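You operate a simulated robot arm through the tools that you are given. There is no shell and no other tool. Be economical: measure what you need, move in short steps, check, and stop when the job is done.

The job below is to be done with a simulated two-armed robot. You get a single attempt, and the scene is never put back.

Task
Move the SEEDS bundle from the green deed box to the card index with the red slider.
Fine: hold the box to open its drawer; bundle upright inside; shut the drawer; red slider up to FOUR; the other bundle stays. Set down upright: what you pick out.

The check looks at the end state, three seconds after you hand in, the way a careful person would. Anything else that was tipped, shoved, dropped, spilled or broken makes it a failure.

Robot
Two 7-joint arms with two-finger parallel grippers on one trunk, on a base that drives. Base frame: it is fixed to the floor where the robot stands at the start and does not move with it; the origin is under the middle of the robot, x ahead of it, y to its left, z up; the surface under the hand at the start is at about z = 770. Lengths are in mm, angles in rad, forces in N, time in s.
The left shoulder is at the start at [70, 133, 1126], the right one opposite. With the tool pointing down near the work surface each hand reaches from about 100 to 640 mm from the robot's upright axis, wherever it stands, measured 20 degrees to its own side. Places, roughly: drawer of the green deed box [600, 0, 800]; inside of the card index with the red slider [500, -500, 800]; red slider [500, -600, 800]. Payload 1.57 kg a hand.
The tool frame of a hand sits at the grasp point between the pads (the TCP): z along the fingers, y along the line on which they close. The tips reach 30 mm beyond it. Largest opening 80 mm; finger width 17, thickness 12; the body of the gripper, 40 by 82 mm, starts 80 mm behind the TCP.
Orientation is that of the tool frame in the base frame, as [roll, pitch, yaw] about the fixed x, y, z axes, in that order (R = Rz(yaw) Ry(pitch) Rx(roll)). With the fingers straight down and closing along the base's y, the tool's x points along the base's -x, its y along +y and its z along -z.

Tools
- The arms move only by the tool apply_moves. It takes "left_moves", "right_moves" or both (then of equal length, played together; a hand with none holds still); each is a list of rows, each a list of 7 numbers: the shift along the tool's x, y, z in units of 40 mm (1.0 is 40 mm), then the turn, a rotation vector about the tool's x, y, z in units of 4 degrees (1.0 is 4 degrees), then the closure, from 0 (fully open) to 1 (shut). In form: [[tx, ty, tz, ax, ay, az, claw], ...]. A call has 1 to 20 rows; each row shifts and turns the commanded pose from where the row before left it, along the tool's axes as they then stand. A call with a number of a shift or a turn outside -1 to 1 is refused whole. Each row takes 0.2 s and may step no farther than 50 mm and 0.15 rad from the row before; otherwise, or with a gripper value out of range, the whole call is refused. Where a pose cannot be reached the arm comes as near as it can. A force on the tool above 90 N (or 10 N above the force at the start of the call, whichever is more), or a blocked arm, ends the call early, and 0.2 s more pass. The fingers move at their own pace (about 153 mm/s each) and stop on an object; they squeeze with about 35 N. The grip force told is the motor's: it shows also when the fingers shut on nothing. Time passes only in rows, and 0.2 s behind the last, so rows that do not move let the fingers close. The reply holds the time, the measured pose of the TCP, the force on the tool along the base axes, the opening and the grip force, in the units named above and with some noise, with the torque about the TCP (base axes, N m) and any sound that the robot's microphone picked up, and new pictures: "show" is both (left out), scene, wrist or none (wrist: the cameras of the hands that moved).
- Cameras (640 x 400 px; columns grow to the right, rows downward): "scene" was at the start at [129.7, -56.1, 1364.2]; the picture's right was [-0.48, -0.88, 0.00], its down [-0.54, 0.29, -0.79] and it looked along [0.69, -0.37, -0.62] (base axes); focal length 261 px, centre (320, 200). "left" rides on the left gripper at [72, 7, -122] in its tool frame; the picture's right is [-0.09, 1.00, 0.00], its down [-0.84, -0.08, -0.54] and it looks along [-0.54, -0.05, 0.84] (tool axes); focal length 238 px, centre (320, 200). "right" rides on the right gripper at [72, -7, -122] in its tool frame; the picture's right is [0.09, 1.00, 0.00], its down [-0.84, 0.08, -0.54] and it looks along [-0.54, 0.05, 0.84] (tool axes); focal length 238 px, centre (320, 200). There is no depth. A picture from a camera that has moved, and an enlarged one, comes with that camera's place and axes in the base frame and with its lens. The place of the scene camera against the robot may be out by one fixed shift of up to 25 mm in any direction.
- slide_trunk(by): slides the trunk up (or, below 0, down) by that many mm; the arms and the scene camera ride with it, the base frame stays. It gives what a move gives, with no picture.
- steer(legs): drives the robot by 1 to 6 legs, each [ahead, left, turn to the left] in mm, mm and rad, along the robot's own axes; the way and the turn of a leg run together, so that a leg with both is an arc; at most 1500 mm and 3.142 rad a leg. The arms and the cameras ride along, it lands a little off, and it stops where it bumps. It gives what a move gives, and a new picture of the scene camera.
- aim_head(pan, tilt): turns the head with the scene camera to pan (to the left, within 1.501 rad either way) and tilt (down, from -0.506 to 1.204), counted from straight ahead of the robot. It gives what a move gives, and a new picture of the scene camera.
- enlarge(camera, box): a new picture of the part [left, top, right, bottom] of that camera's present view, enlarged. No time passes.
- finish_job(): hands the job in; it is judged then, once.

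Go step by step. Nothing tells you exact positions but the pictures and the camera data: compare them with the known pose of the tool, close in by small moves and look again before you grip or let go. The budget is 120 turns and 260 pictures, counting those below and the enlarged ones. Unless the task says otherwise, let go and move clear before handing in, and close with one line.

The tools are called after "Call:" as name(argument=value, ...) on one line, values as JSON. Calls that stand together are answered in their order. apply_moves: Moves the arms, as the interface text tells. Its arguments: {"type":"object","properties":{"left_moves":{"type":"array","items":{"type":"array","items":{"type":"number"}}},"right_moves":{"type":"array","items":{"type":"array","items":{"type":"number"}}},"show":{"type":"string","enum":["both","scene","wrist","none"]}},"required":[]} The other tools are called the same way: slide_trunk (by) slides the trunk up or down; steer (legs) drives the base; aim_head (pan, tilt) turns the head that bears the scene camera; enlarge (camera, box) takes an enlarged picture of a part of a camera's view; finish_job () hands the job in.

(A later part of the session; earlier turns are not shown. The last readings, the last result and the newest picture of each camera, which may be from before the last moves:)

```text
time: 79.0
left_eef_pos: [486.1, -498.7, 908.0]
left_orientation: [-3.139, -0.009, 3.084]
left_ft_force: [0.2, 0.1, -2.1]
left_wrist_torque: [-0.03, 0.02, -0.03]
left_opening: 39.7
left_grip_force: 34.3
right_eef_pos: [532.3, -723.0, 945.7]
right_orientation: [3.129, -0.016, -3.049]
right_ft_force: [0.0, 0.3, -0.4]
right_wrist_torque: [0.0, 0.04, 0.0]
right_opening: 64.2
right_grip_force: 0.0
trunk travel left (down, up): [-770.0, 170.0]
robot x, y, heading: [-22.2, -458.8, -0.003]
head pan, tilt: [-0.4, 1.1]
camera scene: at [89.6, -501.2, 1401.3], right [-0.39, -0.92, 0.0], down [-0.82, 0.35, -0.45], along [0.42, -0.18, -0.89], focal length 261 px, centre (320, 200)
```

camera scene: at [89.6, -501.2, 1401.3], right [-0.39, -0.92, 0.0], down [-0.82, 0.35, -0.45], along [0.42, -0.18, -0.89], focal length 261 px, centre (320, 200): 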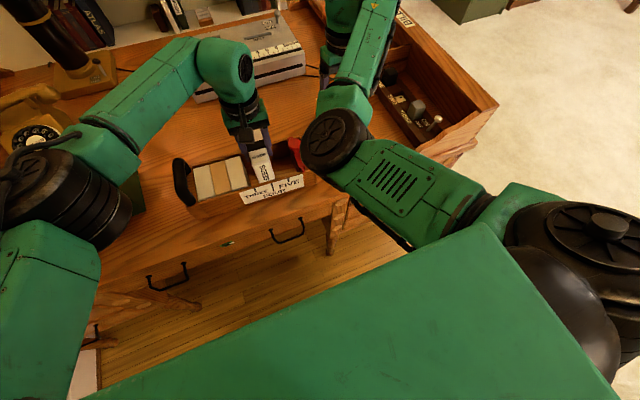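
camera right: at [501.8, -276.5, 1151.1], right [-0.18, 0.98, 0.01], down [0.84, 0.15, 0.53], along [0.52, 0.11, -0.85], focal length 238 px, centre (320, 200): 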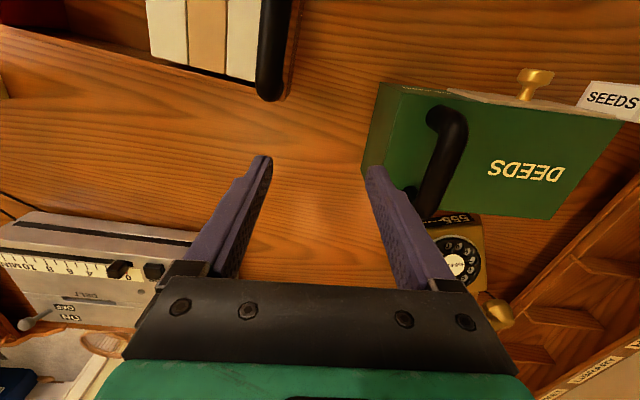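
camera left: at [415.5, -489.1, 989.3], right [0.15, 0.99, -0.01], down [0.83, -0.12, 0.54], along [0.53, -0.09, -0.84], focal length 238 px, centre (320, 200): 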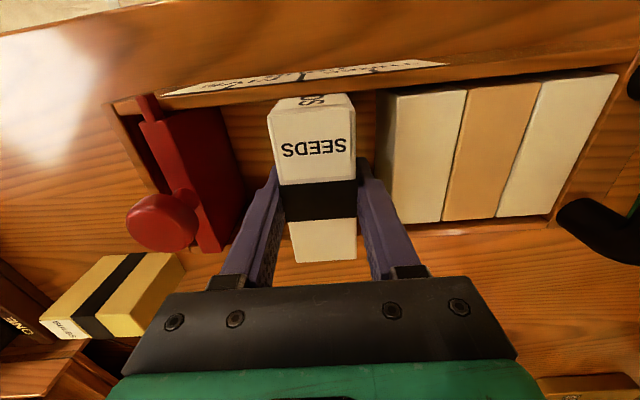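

Call:
apply_moves(left_moves=[[-0.1, 0, 0, 0, 0, 0, 1], [0, -0.03, 0.3, 0, 0, 0, 1], [0, 0, 0.3, 0, 0, 0, 1], [0, 0, 0.2, 0, 0, 0, 1], [0, 0, 0, 0, 0, 0, 1]], show="wrist")

Call:
enlarge(camera="right", box=[400, 0, 640, 180])

Call:
enlarge(camera="left", box=[200, 60, 400, 200])

```text
time: 80.2
left_eef_pos: [489.9, -501.6, 876.2]
left_orientation: [-3.137, -0.007, 3.084]
left_ft_force: [0.1, 0.2, -1.5]
left_wrist_torque: [0.0, 0.02, -0.01]
left_opening: 39.5
left_grip_force: 34.7
right_eef_pos: [533.4, -722.9, 946.3]
right_orientation: [3.131, -0.018, -3.049]
right_ft_force: [-0.2, 0.3, -0.6]
right_wrist_torque: [0.0, 0.03, 0.0]
right_opening: 64.1
right_grip_force: 0.1
trunk travel left (down, up): [-770.0, 170.0]
robot x, y, heading: [-24.3, -459.9, -0.0]
head pan, tilt: [-0.4, 1.1]
camera left: at [418.5, -489.9, 1000.0], right [0.15, 0.99, 0.0], down [0.84, -0.12, 0.54], along [0.53, -0.08, -0.84], focal length 238 px, centre (320, 200)
```

left: 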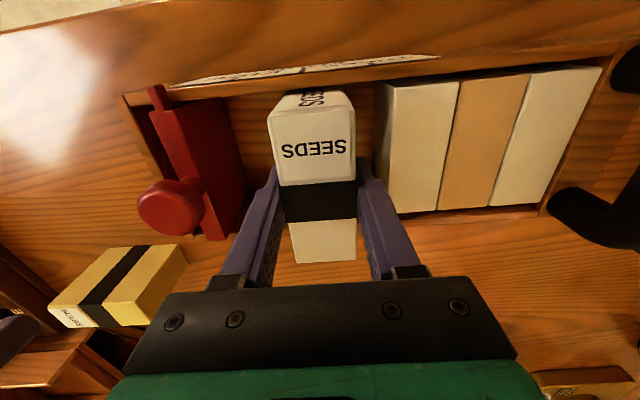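

```text
2.22 times, centred on (520, 90) of right
camera zoom: at [464.2, -737.0, 1070.7], right [-0.19, 0.98, 0.01], down [0.84, 0.15, 0.53], along [0.52, 0.11, -0.85], focal length 530 px, centre (-124, 444)
```

zoom: 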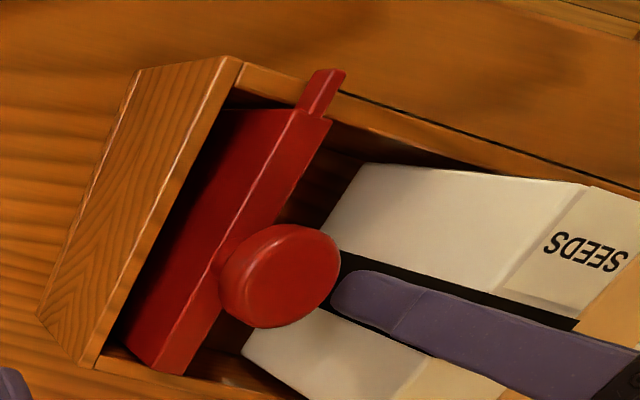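

```text
2.86 times, centred on (300, 130) of left
camera zoom: at [418.5, -489.9, 1000.0], right [0.15, 0.99, 0.0], down [0.84, -0.12, 0.54], along [0.53, -0.08, -0.84], focal length 681 px, centre (377, 400)
```

zoom: 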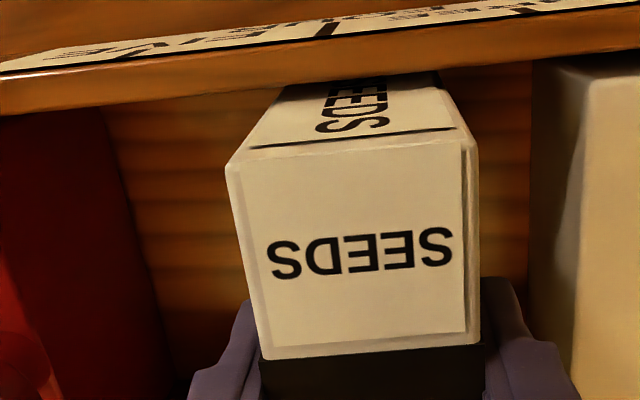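

Call:
apply_moves(left_moves=[[0, 0, 0.2, 0, 0, 0, 1], [0, 0, 0.2, 0, 0, 0, 1], [0, 0, 0.1, 0, 0, 0, 1], [0, 0, 0, 0, 0, 0, 1]], show="none")

```text
time: 81.2
left_eef_pos: [489.9, -501.6, 857.3]
left_orientation: [-3.139, -0.01, 3.085]
left_ft_force: [0.7, -1.1, -1.8]
left_wrist_torque: [0.01, 0.0, 0.0]
left_opening: 39.5
left_grip_force: 34.7
right_eef_pos: [532.2, -724.0, 946.1]
right_orientation: [3.13, -0.018, -3.046]
right_ft_force: [0.5, -1.0, -0.5]
right_wrist_torque: [-0.02, -0.03, -0.01]
right_opening: 63.9
right_grip_force: 0.0
trunk travel left (down, up): [-770.0, 170.0]
robot x, y, heading: [-23.4, -458.9, -0.001]
head pan, tilt: [-0.4, 1.1]
```

Call:
apply_moves(left_moves=[[0, 0, 0.1, 0, 0, 0, 1], [0, 0, 0, 0, 0, 0, 1]], show="none")

```text
time: 81.8
left_eef_pos: [488.3, -501.1, 853.4]
left_orientation: [-3.137, -0.01, 3.084]
left_ft_force: [-0.1, 0.2, -1.4]
left_wrist_torque: [-0.02, -0.02, 0.06]
left_opening: 39.2
left_grip_force: 35.1
right_eef_pos: [531.4, -722.6, 945.8]
right_orientation: [3.128, -0.017, -3.048]
right_ft_force: [0.0, -1.2, -0.3]
right_wrist_torque: [-0.02, 0.01, 0.0]
right_opening: 63.9
right_grip_force: 0.0
trunk travel left (down, up): [-770.0, 170.0]
robot x, y, heading: [-20.0, -462.7, 0.001]
head pan, tilt: [-0.4, 1.1]
```

Call:
apply_moves(left_moves=[[0, 0, 0.08, 0, 0, 0, 1], [0, 0, 0, 0, 0, 0, 1]], show="none")

```text
time: 82.4
left_eef_pos: [488.0, -501.2, 851.1]
left_orientation: [-3.137, -0.009, 3.084]
left_ft_force: [0.1, 0.0, -2.1]
left_wrist_torque: [0.04, -0.02, 0.0]
left_opening: 39.5
left_grip_force: 35.1
right_eef_pos: [532.8, -722.3, 947.1]
right_orientation: [3.13, -0.019, -3.047]
right_ft_force: [0.8, -0.1, 0.3]
right_wrist_torque: [-0.04, 0.01, -0.01]
right_opening: 63.9
right_grip_force: 0.1
trunk travel left (down, up): [-770.0, 170.0]
robot x, y, heading: [-23.7, -461.2, 0.0]
head pan, tilt: [-0.4, 1.1]
```

Call:
apply_moves(left_moves=[[-0.04, 0, 0.08, 0, 0, 0, 1], [0, 0, 0.04, 0, 0, 0, 1], [0, 0, 0, 0, 0, 0, 1]], show="none")

Call:
enlarge(camera="left", box=[200, 60, 400, 290])

```text
time: 83.2
left_eef_pos: [490.4, -501.4, 849.2]
left_orientation: [-3.137, -0.002, 3.084]
left_ft_force: [4.0, 0.9, 26.7]
left_wrist_torque: [0.52, 0.0, -0.05]
left_opening: 39.6
left_grip_force: 35.3
right_eef_pos: [529.4, -721.6, 949.3]
right_orientation: [3.131, -0.015, -3.048]
right_ft_force: [0.4, 0.2, -0.2]
right_wrist_torque: [0.02, -0.01, -0.03]
right_opening: 64.2
right_grip_force: 0.1
trunk travel left (down, up): [-770.0, 170.0]
robot x, y, heading: [-23.0, -461.2, 0.002]
head pan, tilt: [-0.4, 1.1]
```

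```text
1.74 times, centred on (300, 175) of left
camera zoom: at [418.3, -490.4, 971.9], right [0.15, 0.99, -0.01], down [0.83, -0.12, 0.54], along [0.53, -0.09, -0.84], focal length 414 px, centre (355, 244)
```

zoom: 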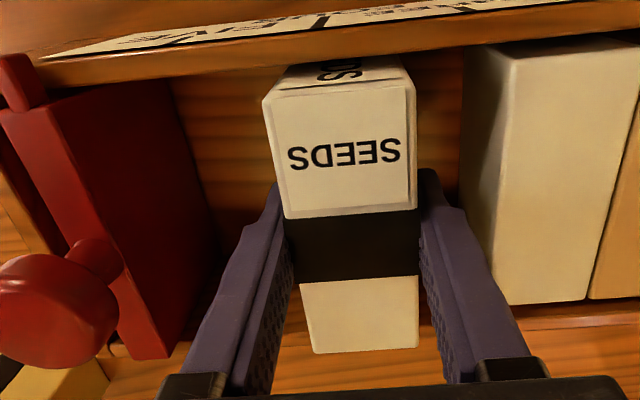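

Call:
apply_moves(left_moves=[[0, 0, -0.06, 0, 0, 0, 1], [0, 0, 0, 0, 0, 0, 0.45], [0, 0, 0, 0, 0, 0, 0.38], [0, 0, -0.3, 0, 0, 0, 0.38], [0, 0, -0.6, 0, 0, 0, 0.38], [0, 0, -0.9, 0, 0, 0, 0.38], [0, 0, -0.9, 0, 0, 0, 0.38], [0, 0, -0.9, 0, 0, 0, 0.38]])

Call:
enlarge(camera="right", box=[400, 0, 640, 180])

```text
time: 85.0
left_eef_pos: [489.3, -497.1, 990.7]
left_orientation: [-3.139, -0.007, 3.085]
left_ft_force: [-0.5, 0.0, -0.1]
left_wrist_torque: [0.02, 0.0, 0.03]
left_opening: 49.6
left_grip_force: 0.2
right_eef_pos: [530.9, -723.5, 946.8]
right_orientation: [3.13, -0.016, -3.048]
right_ft_force: [0.3, -0.2, -1.4]
right_wrist_torque: [-0.02, 0.0, -0.01]
right_opening: 64.0
right_grip_force: 0.0
trunk travel left (down, up): [-770.0, 170.0]
robot x, y, heading: [-21.2, -460.1, 0.001]
head pan, tilt: [-0.4, 1.1]
camera scene: at [88.3, -501.4, 1401.3], right [-0.39, -0.92, 0.0], down [-0.82, 0.35, -0.45], along [0.42, -0.18, -0.89], focal length 261 px, centre (320, 200)
camera left: at [419.3, -486.3, 1113.6], right [0.15, 0.99, 0.0], down [0.84, -0.12, 0.54], along [0.53, -0.08, -0.84], focal length 238 px, centre (320, 200)
```

scene: 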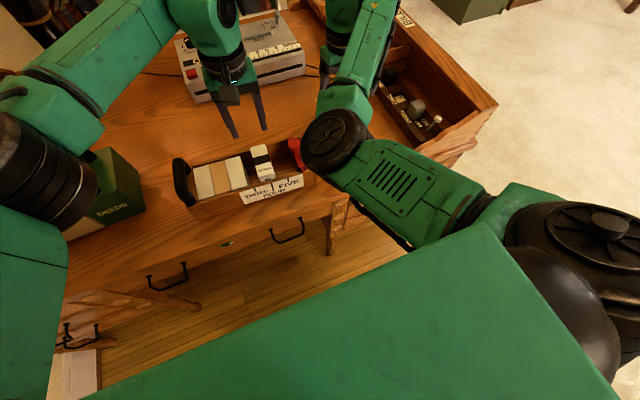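
left: 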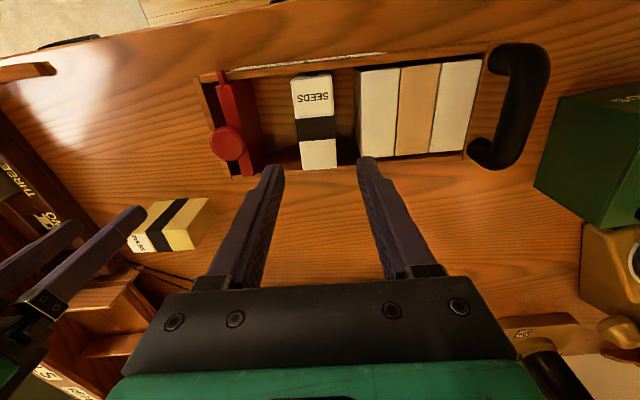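

```text
2.22 times, centred on (520, 90) of right
camera zoom: at [463.4, -737.1, 1071.0], right [-0.19, 0.98, 0.01], down [0.83, 0.15, 0.53], along [0.52, 0.11, -0.85], focal length 530 px, centre (-124, 444)
```

zoom: 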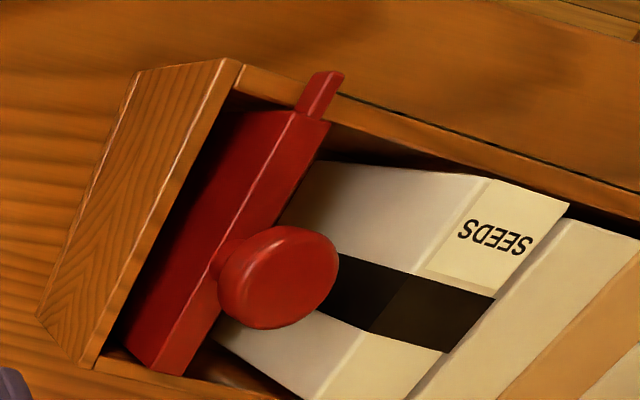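

Call:
slide_trunk(by=80)

Call:
apply_moves(left_moves=[[0.04, 0.97, 0, 0, 0, 0, 0.1], [0.04, 0.97, 0, 0, 0, 0, 0.1], [0.04, 0.97, 0, 0, 0, 0, 0.1], [0.04, 0.97, 0, 0, 0, 0, 0.1], [0.04, 0.97, 0, 0, 0, 0, 0.1], [0, 0, 0.9, 0, 0, 0, 0.1], [0, 0, 0.9, 0, 0, 0, 0.1], [0, 0, 0.9, 0, 0, 0, 0.1]], right_moves=[[0.24, 0.68, 0, 0, 0, 0.43, 0.2], [0.24, 0.68, 0, 0, 0, 0.43, 0.2], [0.24, 0.68, 0, 0, 0, 0.43, 0.2], [0.24, 0.68, 0, 0, 0, 0.43, 0.2], [0.24, 0.68, 0, 0, 0, 0.43, 0.2], [0, 0, 0.6, 0, 0, 0, 0.2], [0, 0, 0.6, 0, 0, 0, 0.2], [0, 0, 0.4, 0, 0, 0, 0.2]])

```text
time: 86.2
left_eef_pos: [489.9, -496.3, 1068.6]
left_orientation: [-3.137, -0.007, 3.086]
left_ft_force: [0.1, 0.7, 0.0]
left_wrist_torque: [0.0, -0.01, -0.01]
left_opening: 49.5
left_grip_force: 0.1
right_eef_pos: [532.8, -723.3, 1026.3]
right_orientation: [3.127, -0.019, -3.046]
right_ft_force: [-0.2, 0.6, 0.0]
right_wrist_torque: [-0.01, -0.02, -0.02]
right_opening: 64.1
right_grip_force: 0.0
trunk travel left (down, up): [-850.0, 90.0]
robot x, y, heading: [-23.3, -460.0, -0.002]
head pan, tilt: [-0.4, 1.1]
```

```text
time: 88.2
left_eef_pos: [495.7, -304.8, 960.4]
left_orientation: [-3.137, -0.008, 3.084]
left_ft_force: [-0.8, -0.4, 0.5]
left_wrist_torque: [-0.01, 0.0, 0.01]
left_opening: 72.2
left_grip_force: 0.1
right_eef_pos: [507.8, -618.8, 954.0]
right_orientation: [-3.119, 0.007, 3.051]
right_ft_force: [0.3, -0.4, -0.7]
right_wrist_torque: [0.01, -0.03, -0.02]
right_opening: 63.8
right_grip_force: 0.1
right hand out of reach, approached as far as the arm can: row 3, 4, 5
trunk travel left (down, up): [-850.0, 90.0]
robot x, y, heading: [-23.7, -462.5, -0.001]
head pan, tilt: [-0.4, 1.1]
stopped in row 8 (right hand): the arm was blocked; the commanded pose is now the measured one
camera scene: at [88.9, -501.8, 1481.3], right [-0.39, -0.92, 0.0], down [-0.82, 0.35, -0.45], along [0.42, -0.18, -0.89], focal length 261 px, centre (320, 200)
camera right: at [436.1, -615.4, 1076.8], right [0.0, 1.0, -0.02], down [0.84, 0.01, 0.55], along [0.55, -0.02, -0.84], focal length 238 px, centre (320, 200)
camera left: at [423.8, -293.7, 1084.8], right [0.15, 0.99, 0.0], down [0.83, -0.12, 0.54], along [0.53, -0.08, -0.84], focal length 238 px, centre (320, 200)
```

scene: 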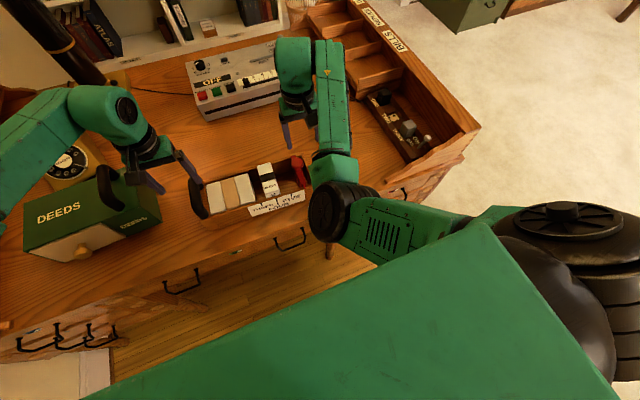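
right: 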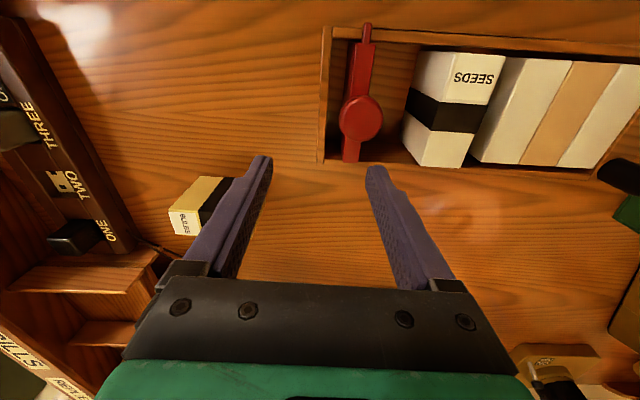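
left: 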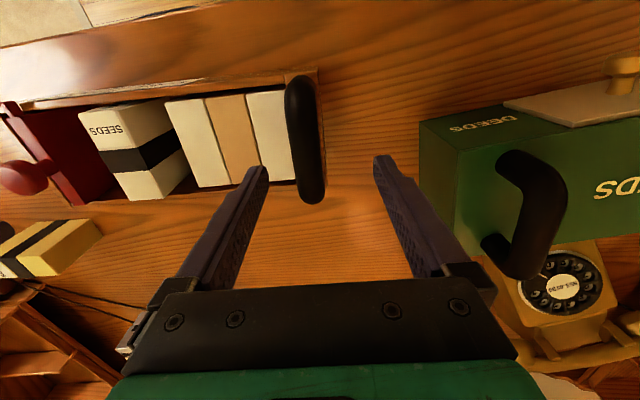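

Call:
steer(legs=[[-30, 40, 0]])

Call:
apply_moves(left_moves=[[-0.3, -0.9, 0, 0, 0, 0, 0.1], [-0.2, 0, 0, 0, 0, 0, 0.1]], right_moves=[[-0.1, -0.2, 0, -0.1, 0, -0.2, 0.2], [-0.1, 0, 0, -0.1, 0, -0.2, 0.2]])

```text
time: 89.1
left_eef_pos: [467.3, -269.2, 959.8]
left_orientation: [-3.141, -0.011, 3.082]
left_ft_force: [-0.2, -0.3, -0.8]
left_wrist_torque: [0.04, 0.04, 0.01]
left_opening: 72.1
left_grip_force: 0.0
right_eef_pos: [480.8, -581.4, 951.5]
right_orientation: [-3.122, 0.003, 3.048]
right_ft_force: [0.5, -0.5, 0.2]
right_wrist_torque: [0.02, 0.03, 0.0]
right_opening: 64.0
right_grip_force: 0.0
trunk travel left (down, up): [-850.0, 90.0]
robot x, y, heading: [-51.5, -423.6, -0.002]
head pan, tilt: [-0.4, 1.1]
camera scene: at [63.7, -467.1, 1480.7], right [-0.39, -0.92, 0.0], down [-0.82, 0.35, -0.45], along [0.42, -0.17, -0.89], focal length 261 px, centre (320, 200)
```

scene: 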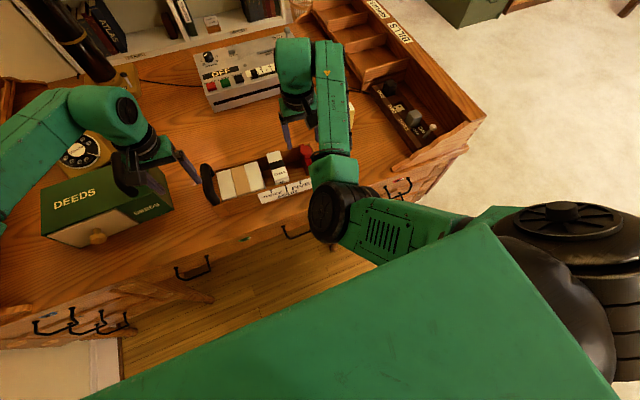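

```text
time: 89.7
left_eef_pos: [484.1, -304.5, 960.8]
left_orientation: [-3.14, -0.009, 3.082]
left_ft_force: [0.4, 0.5, 0.2]
left_wrist_torque: [0.0, 0.0, 0.03]
left_opening: 72.0
left_grip_force: 0.0
right_eef_pos: [487.0, -595.7, 951.4]
right_orientation: [-3.121, 0.002, 3.068]
right_ft_force: [0.0, -0.1, 0.3]
right_wrist_torque: [0.0, 0.03, -0.03]
right_opening: 63.9
right_grip_force: 0.0
trunk travel left (down, up): [-850.0, 90.0]
robot x, y, heading: [-54.9, -421.1, 0.003]
head pan, tilt: [-0.4, 1.1]
camera scene: at [61.1, -462.9, 1481.1], right [-0.39, -0.92, 0.0], down [-0.82, 0.35, -0.45], along [0.42, -0.18, -0.89], focal length 261 px, centre (320, 200)
camera right: at [415.2, -594.6, 1075.0], right [-0.02, 1.0, -0.02], down [0.84, 0.03, 0.54], along [0.54, -0.01, -0.84], focal length 238 px, centre (320, 200)
camera left: at [413.4, -293.5, 1084.8], right [0.15, 0.99, 0.0], down [0.84, -0.12, 0.54], along [0.53, -0.08, -0.84], focal length 238 px, centre (320, 200)
```

scene: 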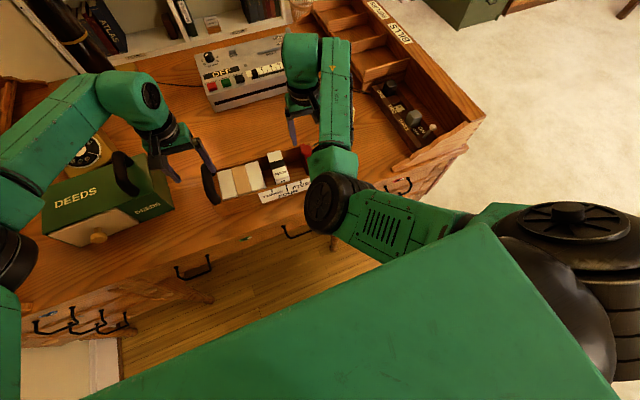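
right: 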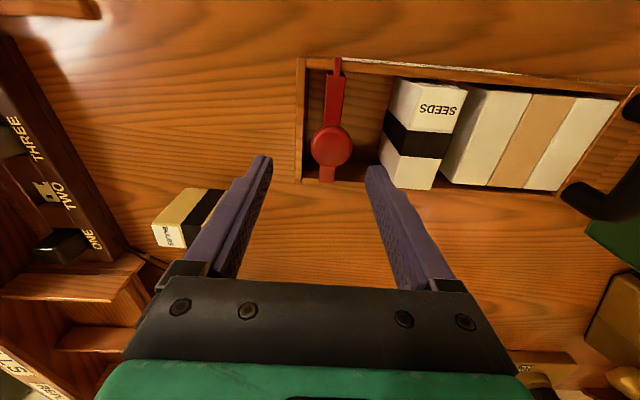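
left: 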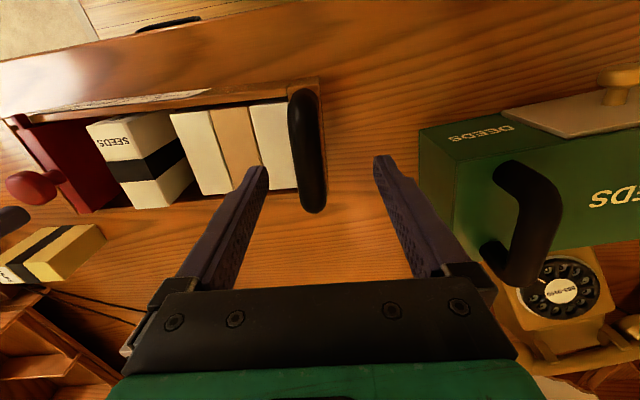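

Call:
apply_moves(left_moves=[[0, -0.25, 0.4, 0, 0, 0, 0.1], [0, 0, 0.6, 0, 0, 0, 0.1], [0, 0, 0.4, 0, 0, 0, 0.1], [0, 0, 0, 0, 0, 0, 0.1]], right_moves=[[0.07, 0.17, 0.2, 0, 0, 0, 0.2], [0, 0, 0.3, 0, 0, 0, 0.2], [0, 0, 0.3, 0, 0, 0, 0.2], [0, 0, 0, 0, 0, 0, 0.2]], show="wrist")

```text
time: 90.7
left_eef_pos: [482.8, -311.1, 905.7]
left_orientation: [-3.139, -0.006, 3.082]
left_ft_force: [0.6, 0.3, 0.4]
left_wrist_torque: [0.0, -0.03, 0.02]
left_opening: 72.2
left_grip_force: 0.1
right_eef_pos: [486.6, -596.6, 922.7]
right_orientation: [-3.112, 0.012, 3.058]
right_ft_force: [-0.5, -0.1, -0.2]
right_wrist_torque: [0.04, 0.02, 0.0]
right_opening: 64.1
right_grip_force: 0.1
trunk travel left (down, up): [-850.0, 90.0]
robot x, y, heading: [-54.7, -424.6, -0.001]
head pan, tilt: [-0.4, 1.1]
camera right: at [413.3, -593.9, 1045.9], right [-0.01, 1.0, -0.03], down [0.83, 0.02, 0.55], along [0.55, -0.02, -0.83], focal length 238 px, centre (320, 200)
camera left: at [412.1, -300.3, 1029.9], right [0.15, 0.99, 0.0], down [0.83, -0.12, 0.54], along [0.53, -0.08, -0.84], focal length 238 px, centre (320, 200)
```

right: 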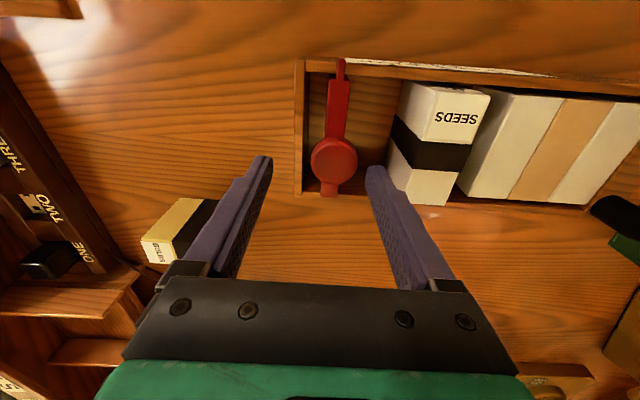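
left: 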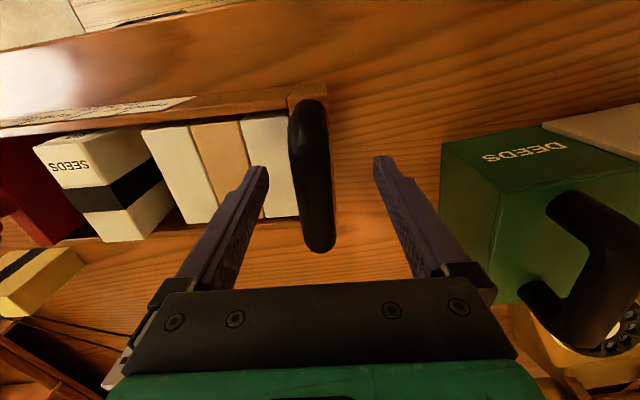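

Call:
apply_moves(left_moves=[[0, -0.08, 0.25, 0, 0, 0, 0.1], [0, 0, 0.23, 0, 0, 0, 0.1], [0, 0, 0, 0, 0, 0, 0.1]], right_moves=[[0.04, 0.22, 0, -0.43, 0.17, -0.2, 0.2], [0, 0.03, 0.3, 0, 0, 0, 0.2], [0, 0, 0, 0, 0, 0, 0.2]], show="wrist")

```text
time: 91.5
left_eef_pos: [482.7, -314.5, 886.6]
left_orientation: [-3.137, -0.007, 3.083]
left_ft_force: [-0.4, 0.3, -0.3]
left_wrist_torque: [0.02, 0.02, -0.01]
left_opening: 72.1
left_grip_force: 0.1
right_eef_pos: [484.0, -586.2, 909.2]
right_orientation: [-3.14, -0.003, 3.073]
right_ft_force: [0.3, -0.8, -0.6]
right_wrist_torque: [-0.03, 0.03, 0.0]
right_opening: 64.0
right_grip_force: 0.0
trunk travel left (down, up): [-850.0, 90.0]
robot x, y, heading: [-48.7, -421.9, -0.0]
head pan, tilt: [-0.4, 1.1]
camera right: at [412.2, -587.9, 1033.2], right [-0.02, 1.0, 0.0], down [0.84, 0.02, 0.54], along [0.54, 0.01, -0.84], focal length 238 px, centre (320, 200)
camera left: at [412.2, -303.2, 1010.2], right [0.15, 0.99, -0.01], down [0.83, -0.12, 0.54], along [0.53, -0.08, -0.84], focal length 238 px, centre (320, 200)
```

right: 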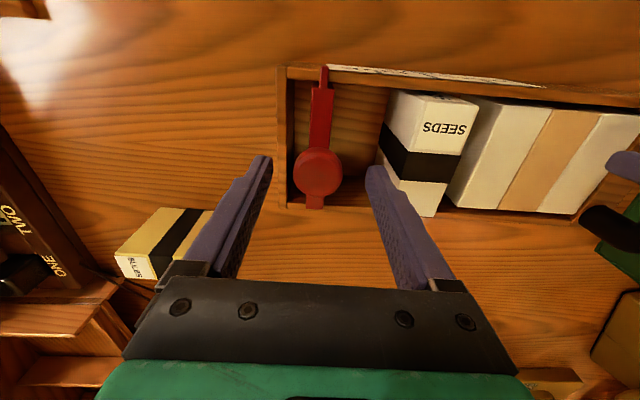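
left: 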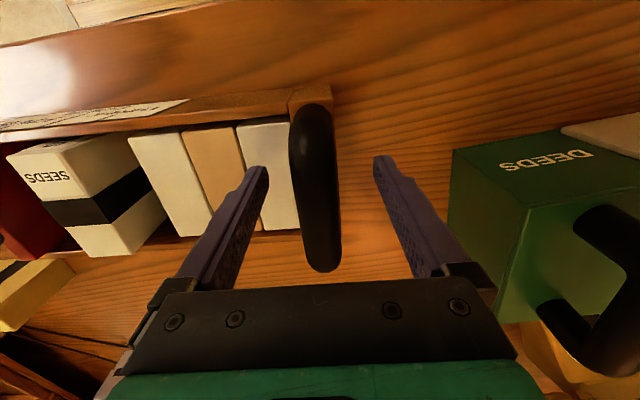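

Call:
apply_moves(left_moves=[[0, -0.03, 0, 0, 0, 0, 0.4], [0, 0, 0, 0, 0, 0, 0.6], [0, 0, 0, 0, 0, 0, 1], [0, 0, 0, 0, 0, 0, 1]], right_moves=[[0, 0.03, 0.2, 0, 0, 0, 0.2], [0, 0, 0.05, 0, 0, 0, 0.2], [0, 0, 0, 0, 0, 0, 0.2], [0, 0, 0, 0, 0, 0, 0.2]], show="wrist")

Call:
enlarge(camera="right", box=[220, 40, 420, 290])

```text
time: 92.5
left_eef_pos: [482.4, -315.6, 885.6]
left_orientation: [-3.137, -0.006, 3.083]
left_ft_force: [-0.4, -2.5, 0.7]
left_wrist_torque: [-0.08, -0.08, 0.14]
left_opening: 25.9
left_grip_force: 34.8
right_eef_pos: [483.5, -588.2, 898.0]
right_orientation: [-3.139, -0.004, 3.07]
right_ft_force: [-0.1, -0.3, -0.5]
right_wrist_torque: [0.03, -0.02, -0.02]
right_opening: 63.9
right_grip_force: 0.0
trunk travel left (down, up): [-850.0, 90.0]
robot x, y, heading: [-52.9, -424.3, 0.002]
head pan, tilt: [-0.4, 1.1]
camera right: at [411.3, -588.8, 1022.0], right [-0.02, 1.0, 0.0], down [0.84, 0.02, 0.54], along [0.54, 0.01, -0.84], focal length 238 px, centre (320, 200)
camera left: at [411.3, -304.7, 1009.9], right [0.15, 0.99, -0.01], down [0.83, -0.12, 0.54], along [0.53, -0.09, -0.84], focal length 238 px, centre (320, 200)
```

right: 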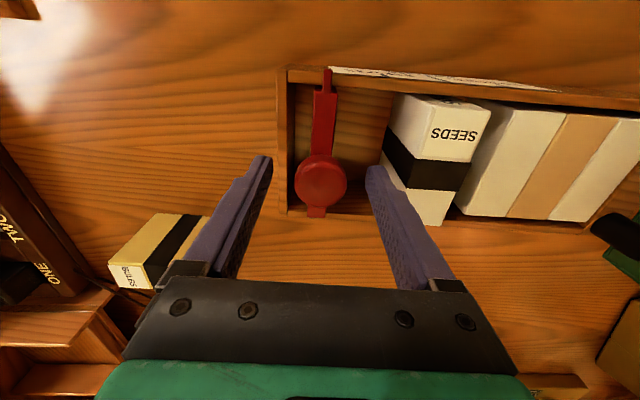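
left: 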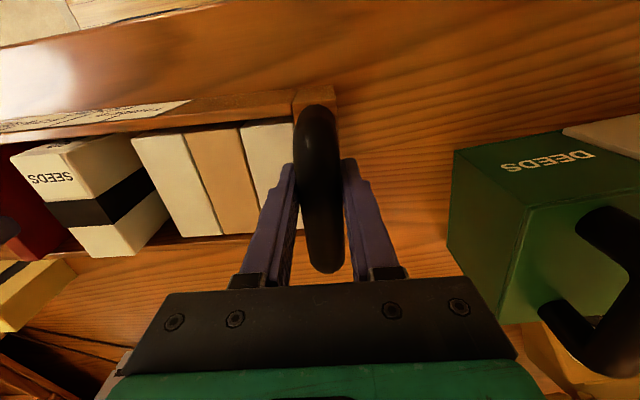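

```text
1.60 times, centred on (320, 165) of right
camera zoom: at [411.3, -588.8, 1022.0], right [-0.02, 1.0, 0.0], down [0.84, 0.02, 0.54], along [0.54, 0.01, -0.84], focal length 381 px, centre (320, 256)
```

zoom: 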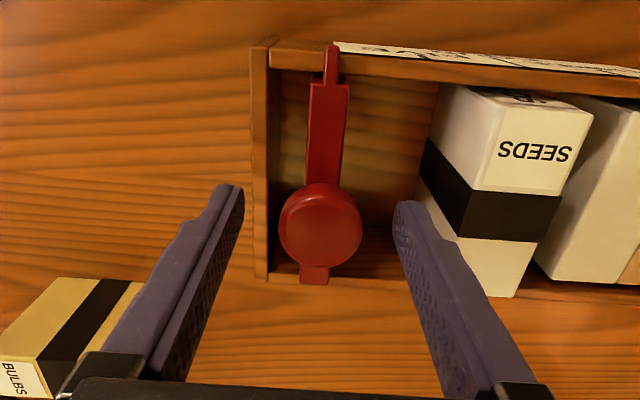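

Call:
apply_moves(right_moves=[[0, 0, -0.05, 0, 0, 0, 0.4], [0, 0, 0, 0, 0, 0, 0.6], [0, 0, 0, 0, 0, 0, 1], [0, 0, 0, 0, 0, 0, 1]], show="none")

Call:
enlarge(camera="right", box=[220, 40, 420, 290])

Call:
enlarge(camera="left", box=[0, 90, 180, 290])

```text
time: 93.5
left_eef_pos: [481.9, -315.8, 886.5]
left_orientation: [-3.137, -0.006, 3.084]
left_ft_force: [-0.3, -1.7, 1.3]
left_wrist_torque: [-0.16, -0.01, 0.12]
left_opening: 25.1
left_grip_force: 35.7
right_eef_pos: [482.5, -587.3, 900.3]
right_orientation: [-3.14, -0.006, 3.071]
right_ft_force: [-0.4, 0.5, 0.0]
right_wrist_torque: [-0.12, 0.22, 0.05]
right_opening: 32.6
right_grip_force: 35.1
trunk travel left (down, up): [-850.0, 90.0]
robot x, y, heading: [-55.1, -423.8, 0.005]
head pan, tilt: [-0.4, 1.1]
```

```text
1.60 times, centred on (320, 165) of right
camera zoom: at [411.7, -588.5, 1023.5], right [-0.02, 1.0, 0.0], down [0.84, 0.02, 0.54], along [0.54, 0.01, -0.84], focal length 381 px, centre (320, 256)
```

zoom: 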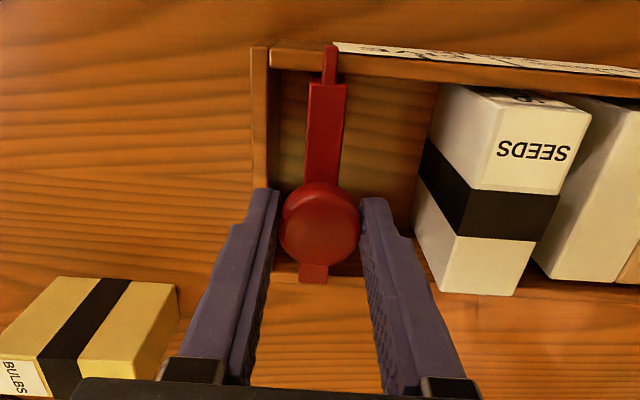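

```text
2.00 times, centred on (90, 190) of left
camera zoom: at [411.5, -304.4, 1009.9], right [0.15, 0.99, 0.0], down [0.83, -0.12, 0.54], along [0.53, -0.08, -0.84], focal length 477 px, centre (780, 220)
```

zoom: 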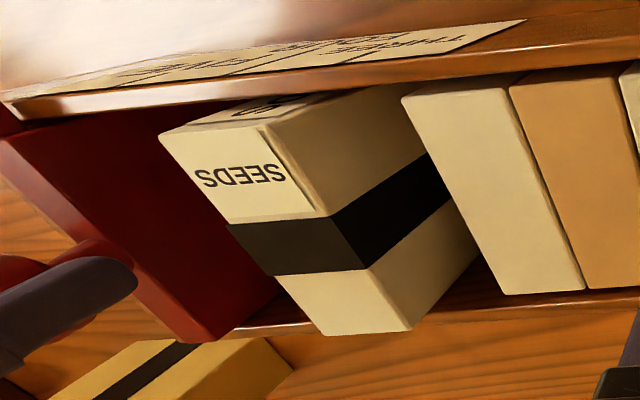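

Call:
apply_moves(right_moves=[[0, 0.25, 0, 0, 0, 0, 1], [0, 0.25, 0, 0, 0, 0, 1], [0, 0.25, 0, 0, 0, 0, 1], [0, 0.25, 0, 0, 0, 0, 1]], show="wrist")

```text
time: 94.5
left_eef_pos: [481.8, -314.0, 887.5]
left_orientation: [-3.136, -0.004, 3.084]
left_ft_force: [6.6, 6.5, 9.1]
left_wrist_torque: [0.23, -0.28, 0.69]
left_opening: 25.9
left_grip_force: 34.5
right_eef_pos: [490.6, -546.1, 908.5]
right_orientation: [3.136, 0.01, 3.066]
right_ft_force: [-2.3, -3.0, -4.5]
right_wrist_torque: [0.16, 0.35, -0.48]
right_opening: 32.4
right_grip_force: 35.1
trunk travel left (down, up): [-850.0, 90.0]
robot x, y, heading: [-54.6, -419.8, 0.004]
head pan, tilt: [-0.4, 1.1]
camera right: at [418.8, -547.6, 1030.9], right [-0.02, 1.0, 0.01], down [0.83, 0.01, 0.55], along [0.55, 0.01, -0.83], focal length 238 px, centre (320, 200)
```

right: 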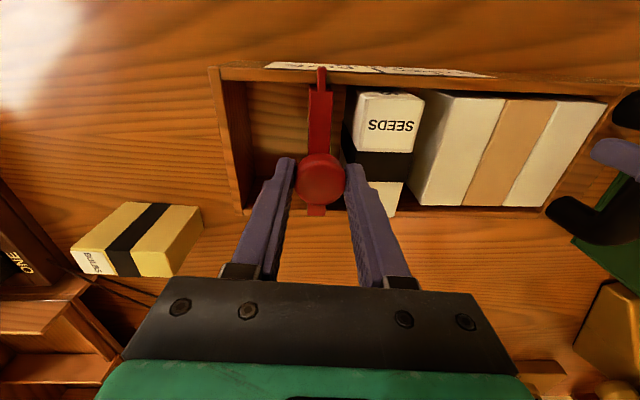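

Call:
apply_moves(right_moves=[[0.12, 0, 0.18, 0.06, 0.15, 0, 1], [0, 0, 0, 0, 0, 0, 1]], show="wrist")

Call:
enlarge(camera="left", box=[0, 90, 180, 290])

Call:
enlarge(camera="scene", box=[190, 130, 340, 230])

```text
time: 95.1
left_eef_pos: [482.0, -317.9, 885.4]
left_orientation: [-3.136, -0.008, 3.081]
left_ft_force: [3.5, -4.4, 2.4]
left_wrist_torque: [0.34, 0.25, 0.34]
left_opening: 25.8
left_grip_force: 34.5
right_eef_pos: [488.4, -548.6, 901.5]
right_orientation: [3.141, 0.003, 3.066]
right_ft_force: [-0.2, 1.4, 1.5]
right_wrist_torque: [0.47, -0.13, -0.26]
right_opening: 32.5
right_grip_force: 35.0
trunk travel left (down, up): [-850.0, 90.0]
robot x, y, heading: [-50.4, -423.9, -0.001]
head pan, tilt: [-0.4, 1.1]
camera right: at [416.1, -550.0, 1024.9], right [-0.02, 1.0, 0.0], down [0.84, 0.01, 0.55], along [0.55, 0.01, -0.84], focal length 238 px, centre (320, 200)
```

right: 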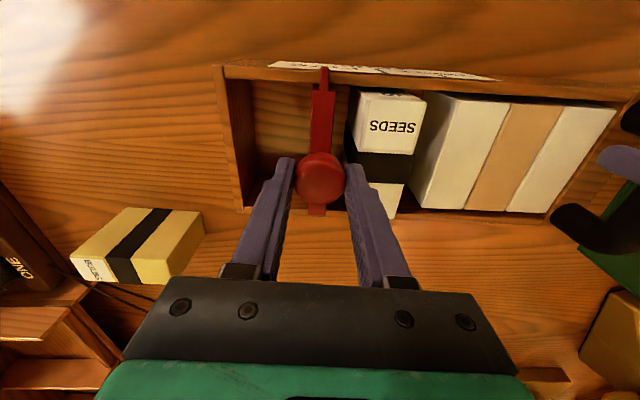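

```text
2.00 times, centred on (90, 190) of left
camera zoom: at [411.0, -306.3, 1009.8], right [0.15, 0.99, -0.01], down [0.84, -0.13, 0.54], along [0.53, -0.09, -0.84], focal length 477 px, centre (780, 220)
```

zoom: 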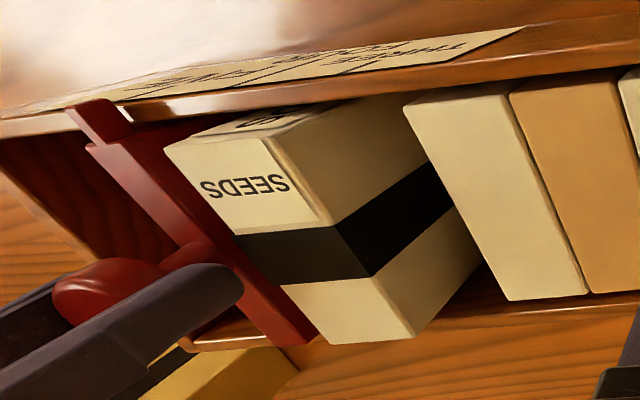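

```text
4.00 times, centred on (265, 180) of scene
camera zoom: at [59.3, -462.8, 1481.2], right [-0.39, -0.92, 0.0], down [-0.82, 0.35, -0.45], along [0.42, -0.18, -0.89], focal length 1044 px, centre (540, 280)
```

zoom: 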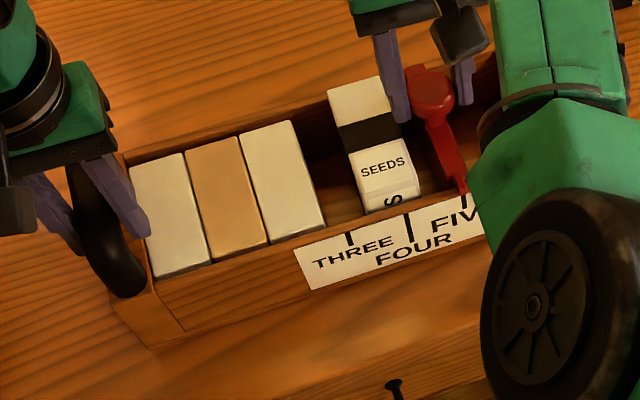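

Call:
apply_moves(right_moves=[[0.03, 0.2, 0.04, 0, 0, 0, 1], [0.03, 0.2, 0.04, 0, 0, 0, 1], [0.03, 0.2, 0.04, 0, 0, 0, 1], [0, 0, 0, 0, 0, 0, 1]], show="none")

Call:
enlarge(camera="scene", box=[190, 130, 340, 230])

Call:
enlarge(camera="right", box=[200, 40, 440, 220])

```text
time: 96.1
left_eef_pos: [480.8, -314.9, 885.7]
left_orientation: [-3.136, -0.008, 3.083]
left_ft_force: [2.3, -2.8, -13.3]
left_wrist_torque: [0.05, 0.4, 1.02]
left_opening: 25.8
left_grip_force: 34.7
right_eef_pos: [487.5, -527.9, 900.5]
right_orientation: [-3.139, 0.01, 3.071]
right_ft_force: [4.0, -0.3, 26.4]
right_wrist_torque: [0.04, 0.27, -0.04]
right_opening: 32.2
right_grip_force: 35.0
right hand out of reach, approached as far as the arm can: row 3
trunk travel left (down, up): [-850.0, 90.0]
robot x, y, heading: [-54.6, -423.5, 0.001]
head pan, tilt: [-0.4, 1.1]
```

```text
4.00 times, centred on (265, 180) of scene
camera zoom: at [57.8, -461.0, 1481.6], right [-0.39, -0.92, 0.0], down [-0.82, 0.35, -0.45], along [0.42, -0.18, -0.89], focal length 1044 px, centre (540, 280)
```

zoom: 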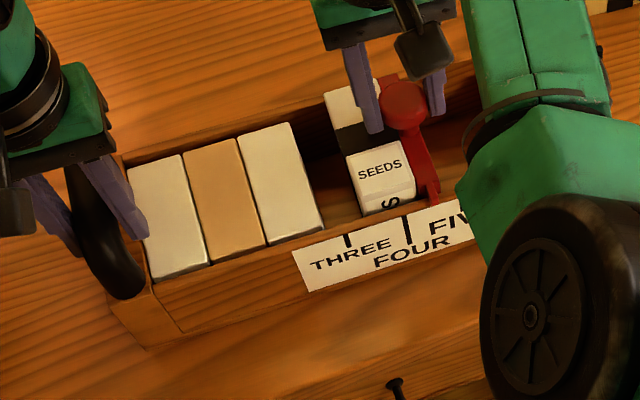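

```text
2.22 times, centred on (320, 130) of right
camera zoom: at [415.1, -528.2, 1022.9], right [-0.02, 1.0, 0.0], down [0.83, 0.02, 0.55], along [0.55, 0.01, -0.83], focal length 530 px, centre (320, 356)
```

zoom: 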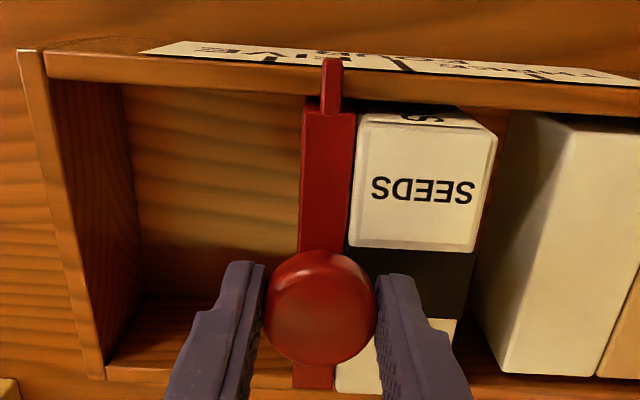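

Call:
apply_moves(right_moves=[[0, 0.1, -0.07, 0, 0, 0, 1], [0, 0.15, 0, 0, 0, 0, 1], [0, 0.1, 0, 0, 0, 0, 1], [0, 0, 0, 0, 0, 0, 1]], show="none")

Call:
enlarge(camera="scene", box=[190, 130, 340, 230])

Call:
enlarge(camera="right", box=[200, 40, 440, 220])

```text
time: 97.1
left_eef_pos: [482.3, -315.4, 884.8]
left_orientation: [-3.136, -0.006, 3.082]
left_ft_force: [-4.6, -1.9, -12.5]
left_wrist_torque: [-0.03, 0.2, -0.03]
left_opening: 25.5
left_grip_force: 35.2
right_eef_pos: [485.6, -528.0, 899.1]
right_orientation: [-3.134, 0.005, 3.073]
right_ft_force: [12.5, 0.9, 27.3]
right_wrist_torque: [-0.06, -0.4, 0.0]
right_opening: 32.6
right_grip_force: 34.8
right hand out of reach, approached as far as the arm can: row 1, 2, 3
trunk travel left (down, up): [-850.0, 90.0]
robot x, y, heading: [-52.5, -423.7, -0.0]
head pan, tilt: [-0.4, 1.1]
```

```text
4.00 times, centred on (265, 180) of scene
camera zoom: at [58.6, -460.4, 1481.5], right [-0.39, -0.92, 0.0], down [-0.82, 0.35, -0.45], along [0.42, -0.18, -0.89], focal length 1044 px, centre (540, 280)
```

zoom: 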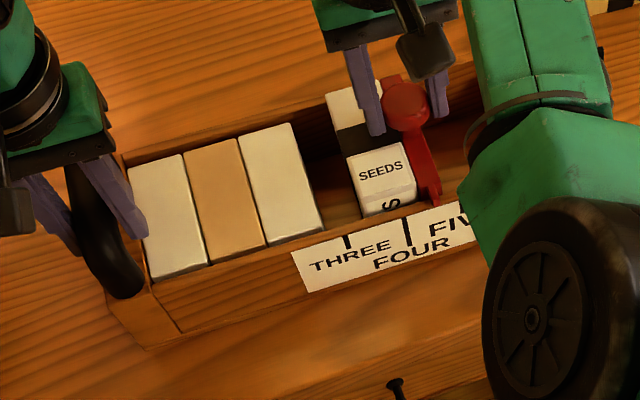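

```text
2.22 times, centred on (320, 130) of right
camera zoom: at [414.4, -528.4, 1022.7], right [-0.02, 1.0, -0.01], down [0.84, 0.02, 0.55], along [0.55, 0.0, -0.84], focal length 530 px, centre (320, 356)
```

zoom: 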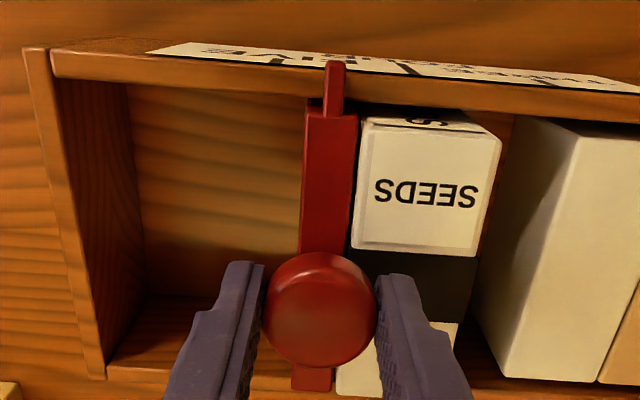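

Call:
apply_moves(right_moves=[[0, 0, -0.05, 0, 0, 0, 1], [0, 0, 0, 0, 0, 0, 0.3], [0, 0, 0, 0, 0, 0, 0.3], [0, 0, -0.5, 0, 0, 0, 0.3], [0, 0, -0.6, 0, 0, 0, 0.3], [0, 0, -0.5, 0, 0, 0, 0.3]], left_moves=[[0, 0, 0, 0, 0, 0, 1], [0, 0, 0, 0, 0, 0, 1], [0, 0, 0, 0, 0, 0, 0.2], [0, 0, 0, 0, 0, 0, 0.2], [0, 0, -0.8, 0, 0, 0, 0.2], [0, 0, -0.9, 0, 0, 0, 0.2]], show="none")

Call:
steer(legs=[[0, 70, 0]])

Call:
apply_moves(right_moves=[[0, -0.85, 0, 0, 0, 0, 0.2], [0, -0.85, 0, 0, 0, 0, 0.2]], left_moves=[[0.1, -0.9, 0, 0, 0, 0, 0.2], [0.1, -0.85, 0, 0, 0, 0, 0.2]])

```text
time: 98.5
left_eef_pos: [480.5, -318.3, 952.2]
left_orientation: [-3.137, -0.006, 3.083]
left_ft_force: [-0.4, -0.7, 0.7]
left_wrist_torque: [0.02, -0.01, -0.01]
left_opening: 63.9
left_grip_force: 0.1
right_eef_pos: [482.0, -527.1, 961.6]
right_orientation: [-3.13, -0.007, 3.068]
right_ft_force: [-0.5, 0.1, -0.4]
right_wrist_torque: [0.03, 0.0, 0.03]
right_opening: 56.2
right_grip_force: 0.1
trunk travel left (down, up): [-850.0, 90.0]
robot x, y, heading: [-54.3, -419.9, 0.001]
head pan, tilt: [-0.4, 1.1]
```

```text
time: 99.5
left_eef_pos: [482.2, -255.4, 953.0]
left_orientation: [3.141, -0.006, 3.08]
left_ft_force: [-0.2, -0.1, -0.8]
left_wrist_torque: [0.01, 0.03, 0.0]
left_opening: 64.0
left_grip_force: 0.0
right_eef_pos: [481.7, -466.5, 959.3]
right_orientation: [-3.134, -0.011, 3.063]
right_ft_force: [-0.1, -0.7, 0.6]
right_wrist_torque: [0.03, 0.01, 0.01]
right_opening: 56.1
right_grip_force: 0.0
trunk travel left (down, up): [-850.0, 90.0]
robot x, y, heading: [-50.1, -353.7, -0.002]
head pan, tilt: [-0.4, 1.1]
camera scene: at [59.1, -398.7, 1481.2], right [-0.39, -0.92, 0.0], down [-0.82, 0.35, -0.45], along [0.42, -0.17, -0.89], focal length 261 px, centre (320, 200)
```

scene: 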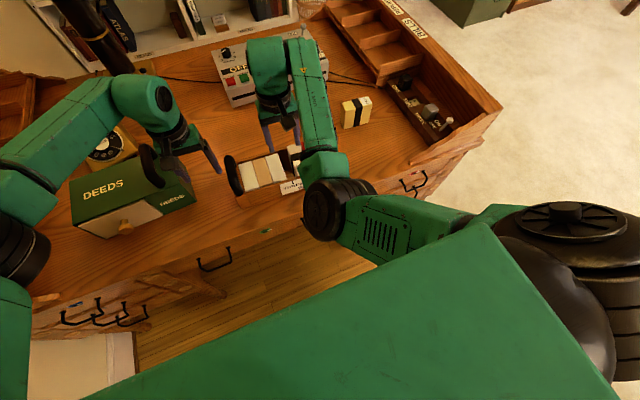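

```text
time: 100.1
left_eef_pos: [468.4, -324.6, 951.1]
left_orientation: [-3.138, -0.004, 3.08]
left_ft_force: [-0.2, -1.2, 0.5]
left_wrist_torque: [0.02, 0.03, 0.0]
left_opening: 63.8
left_grip_force: 0.1
right_eef_pos: [477.0, -544.8, 962.3]
right_orientation: [-3.109, -0.008, 3.045]
right_ft_force: [0.6, -0.5, -0.5]
right_wrist_torque: [0.04, -0.02, 0.03]
right_opening: 64.1
right_grip_force: 0.0
trunk travel left (down, up): [-850.0, 90.0]
robot x, y, heading: [-51.3, -354.6, -0.009]
head pan, tilt: [-0.4, 1.1]
camera scene: at [58.7, -397.7, 1481.2], right [-0.39, -0.92, 0.0], down [-0.82, 0.35, -0.45], along [0.42, -0.18, -0.89], focal length 261 px, centre (320, 200)
camera right: at [406.6, -540.9, 1086.7], right [0.0, 1.0, -0.03], down [0.85, 0.01, 0.53], along [0.53, -0.03, -0.85], focal length 238 px, centre (320, 200)
camera left: at [396.7, -313.3, 1074.5], right [0.15, 0.99, 0.0], down [0.83, -0.13, 0.54], along [0.53, -0.08, -0.84], focal length 238 px, centre (320, 200)
```

scene: 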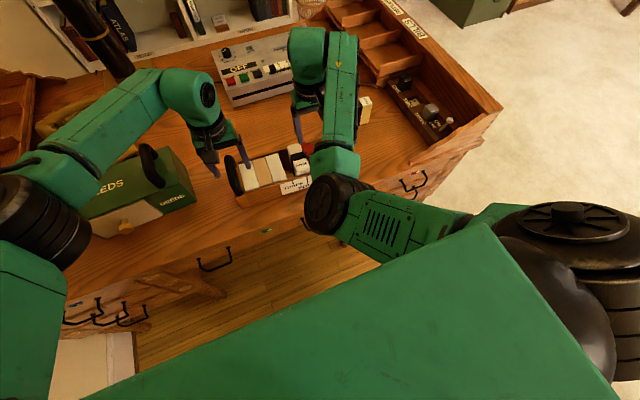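
right: 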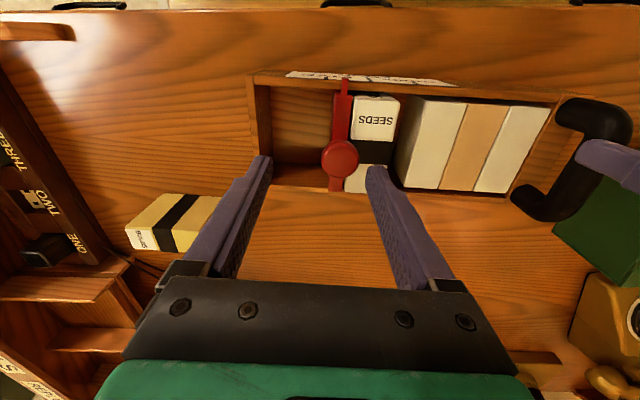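
left: 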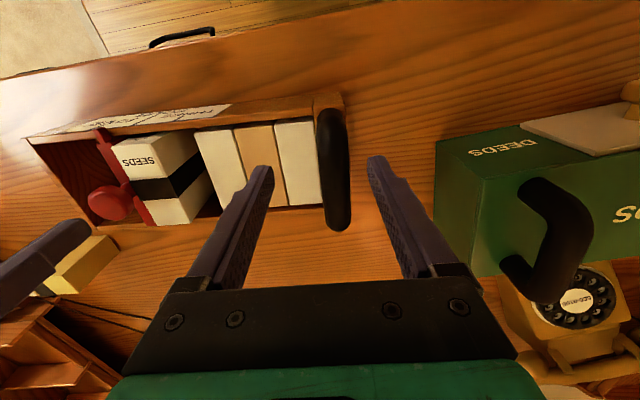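

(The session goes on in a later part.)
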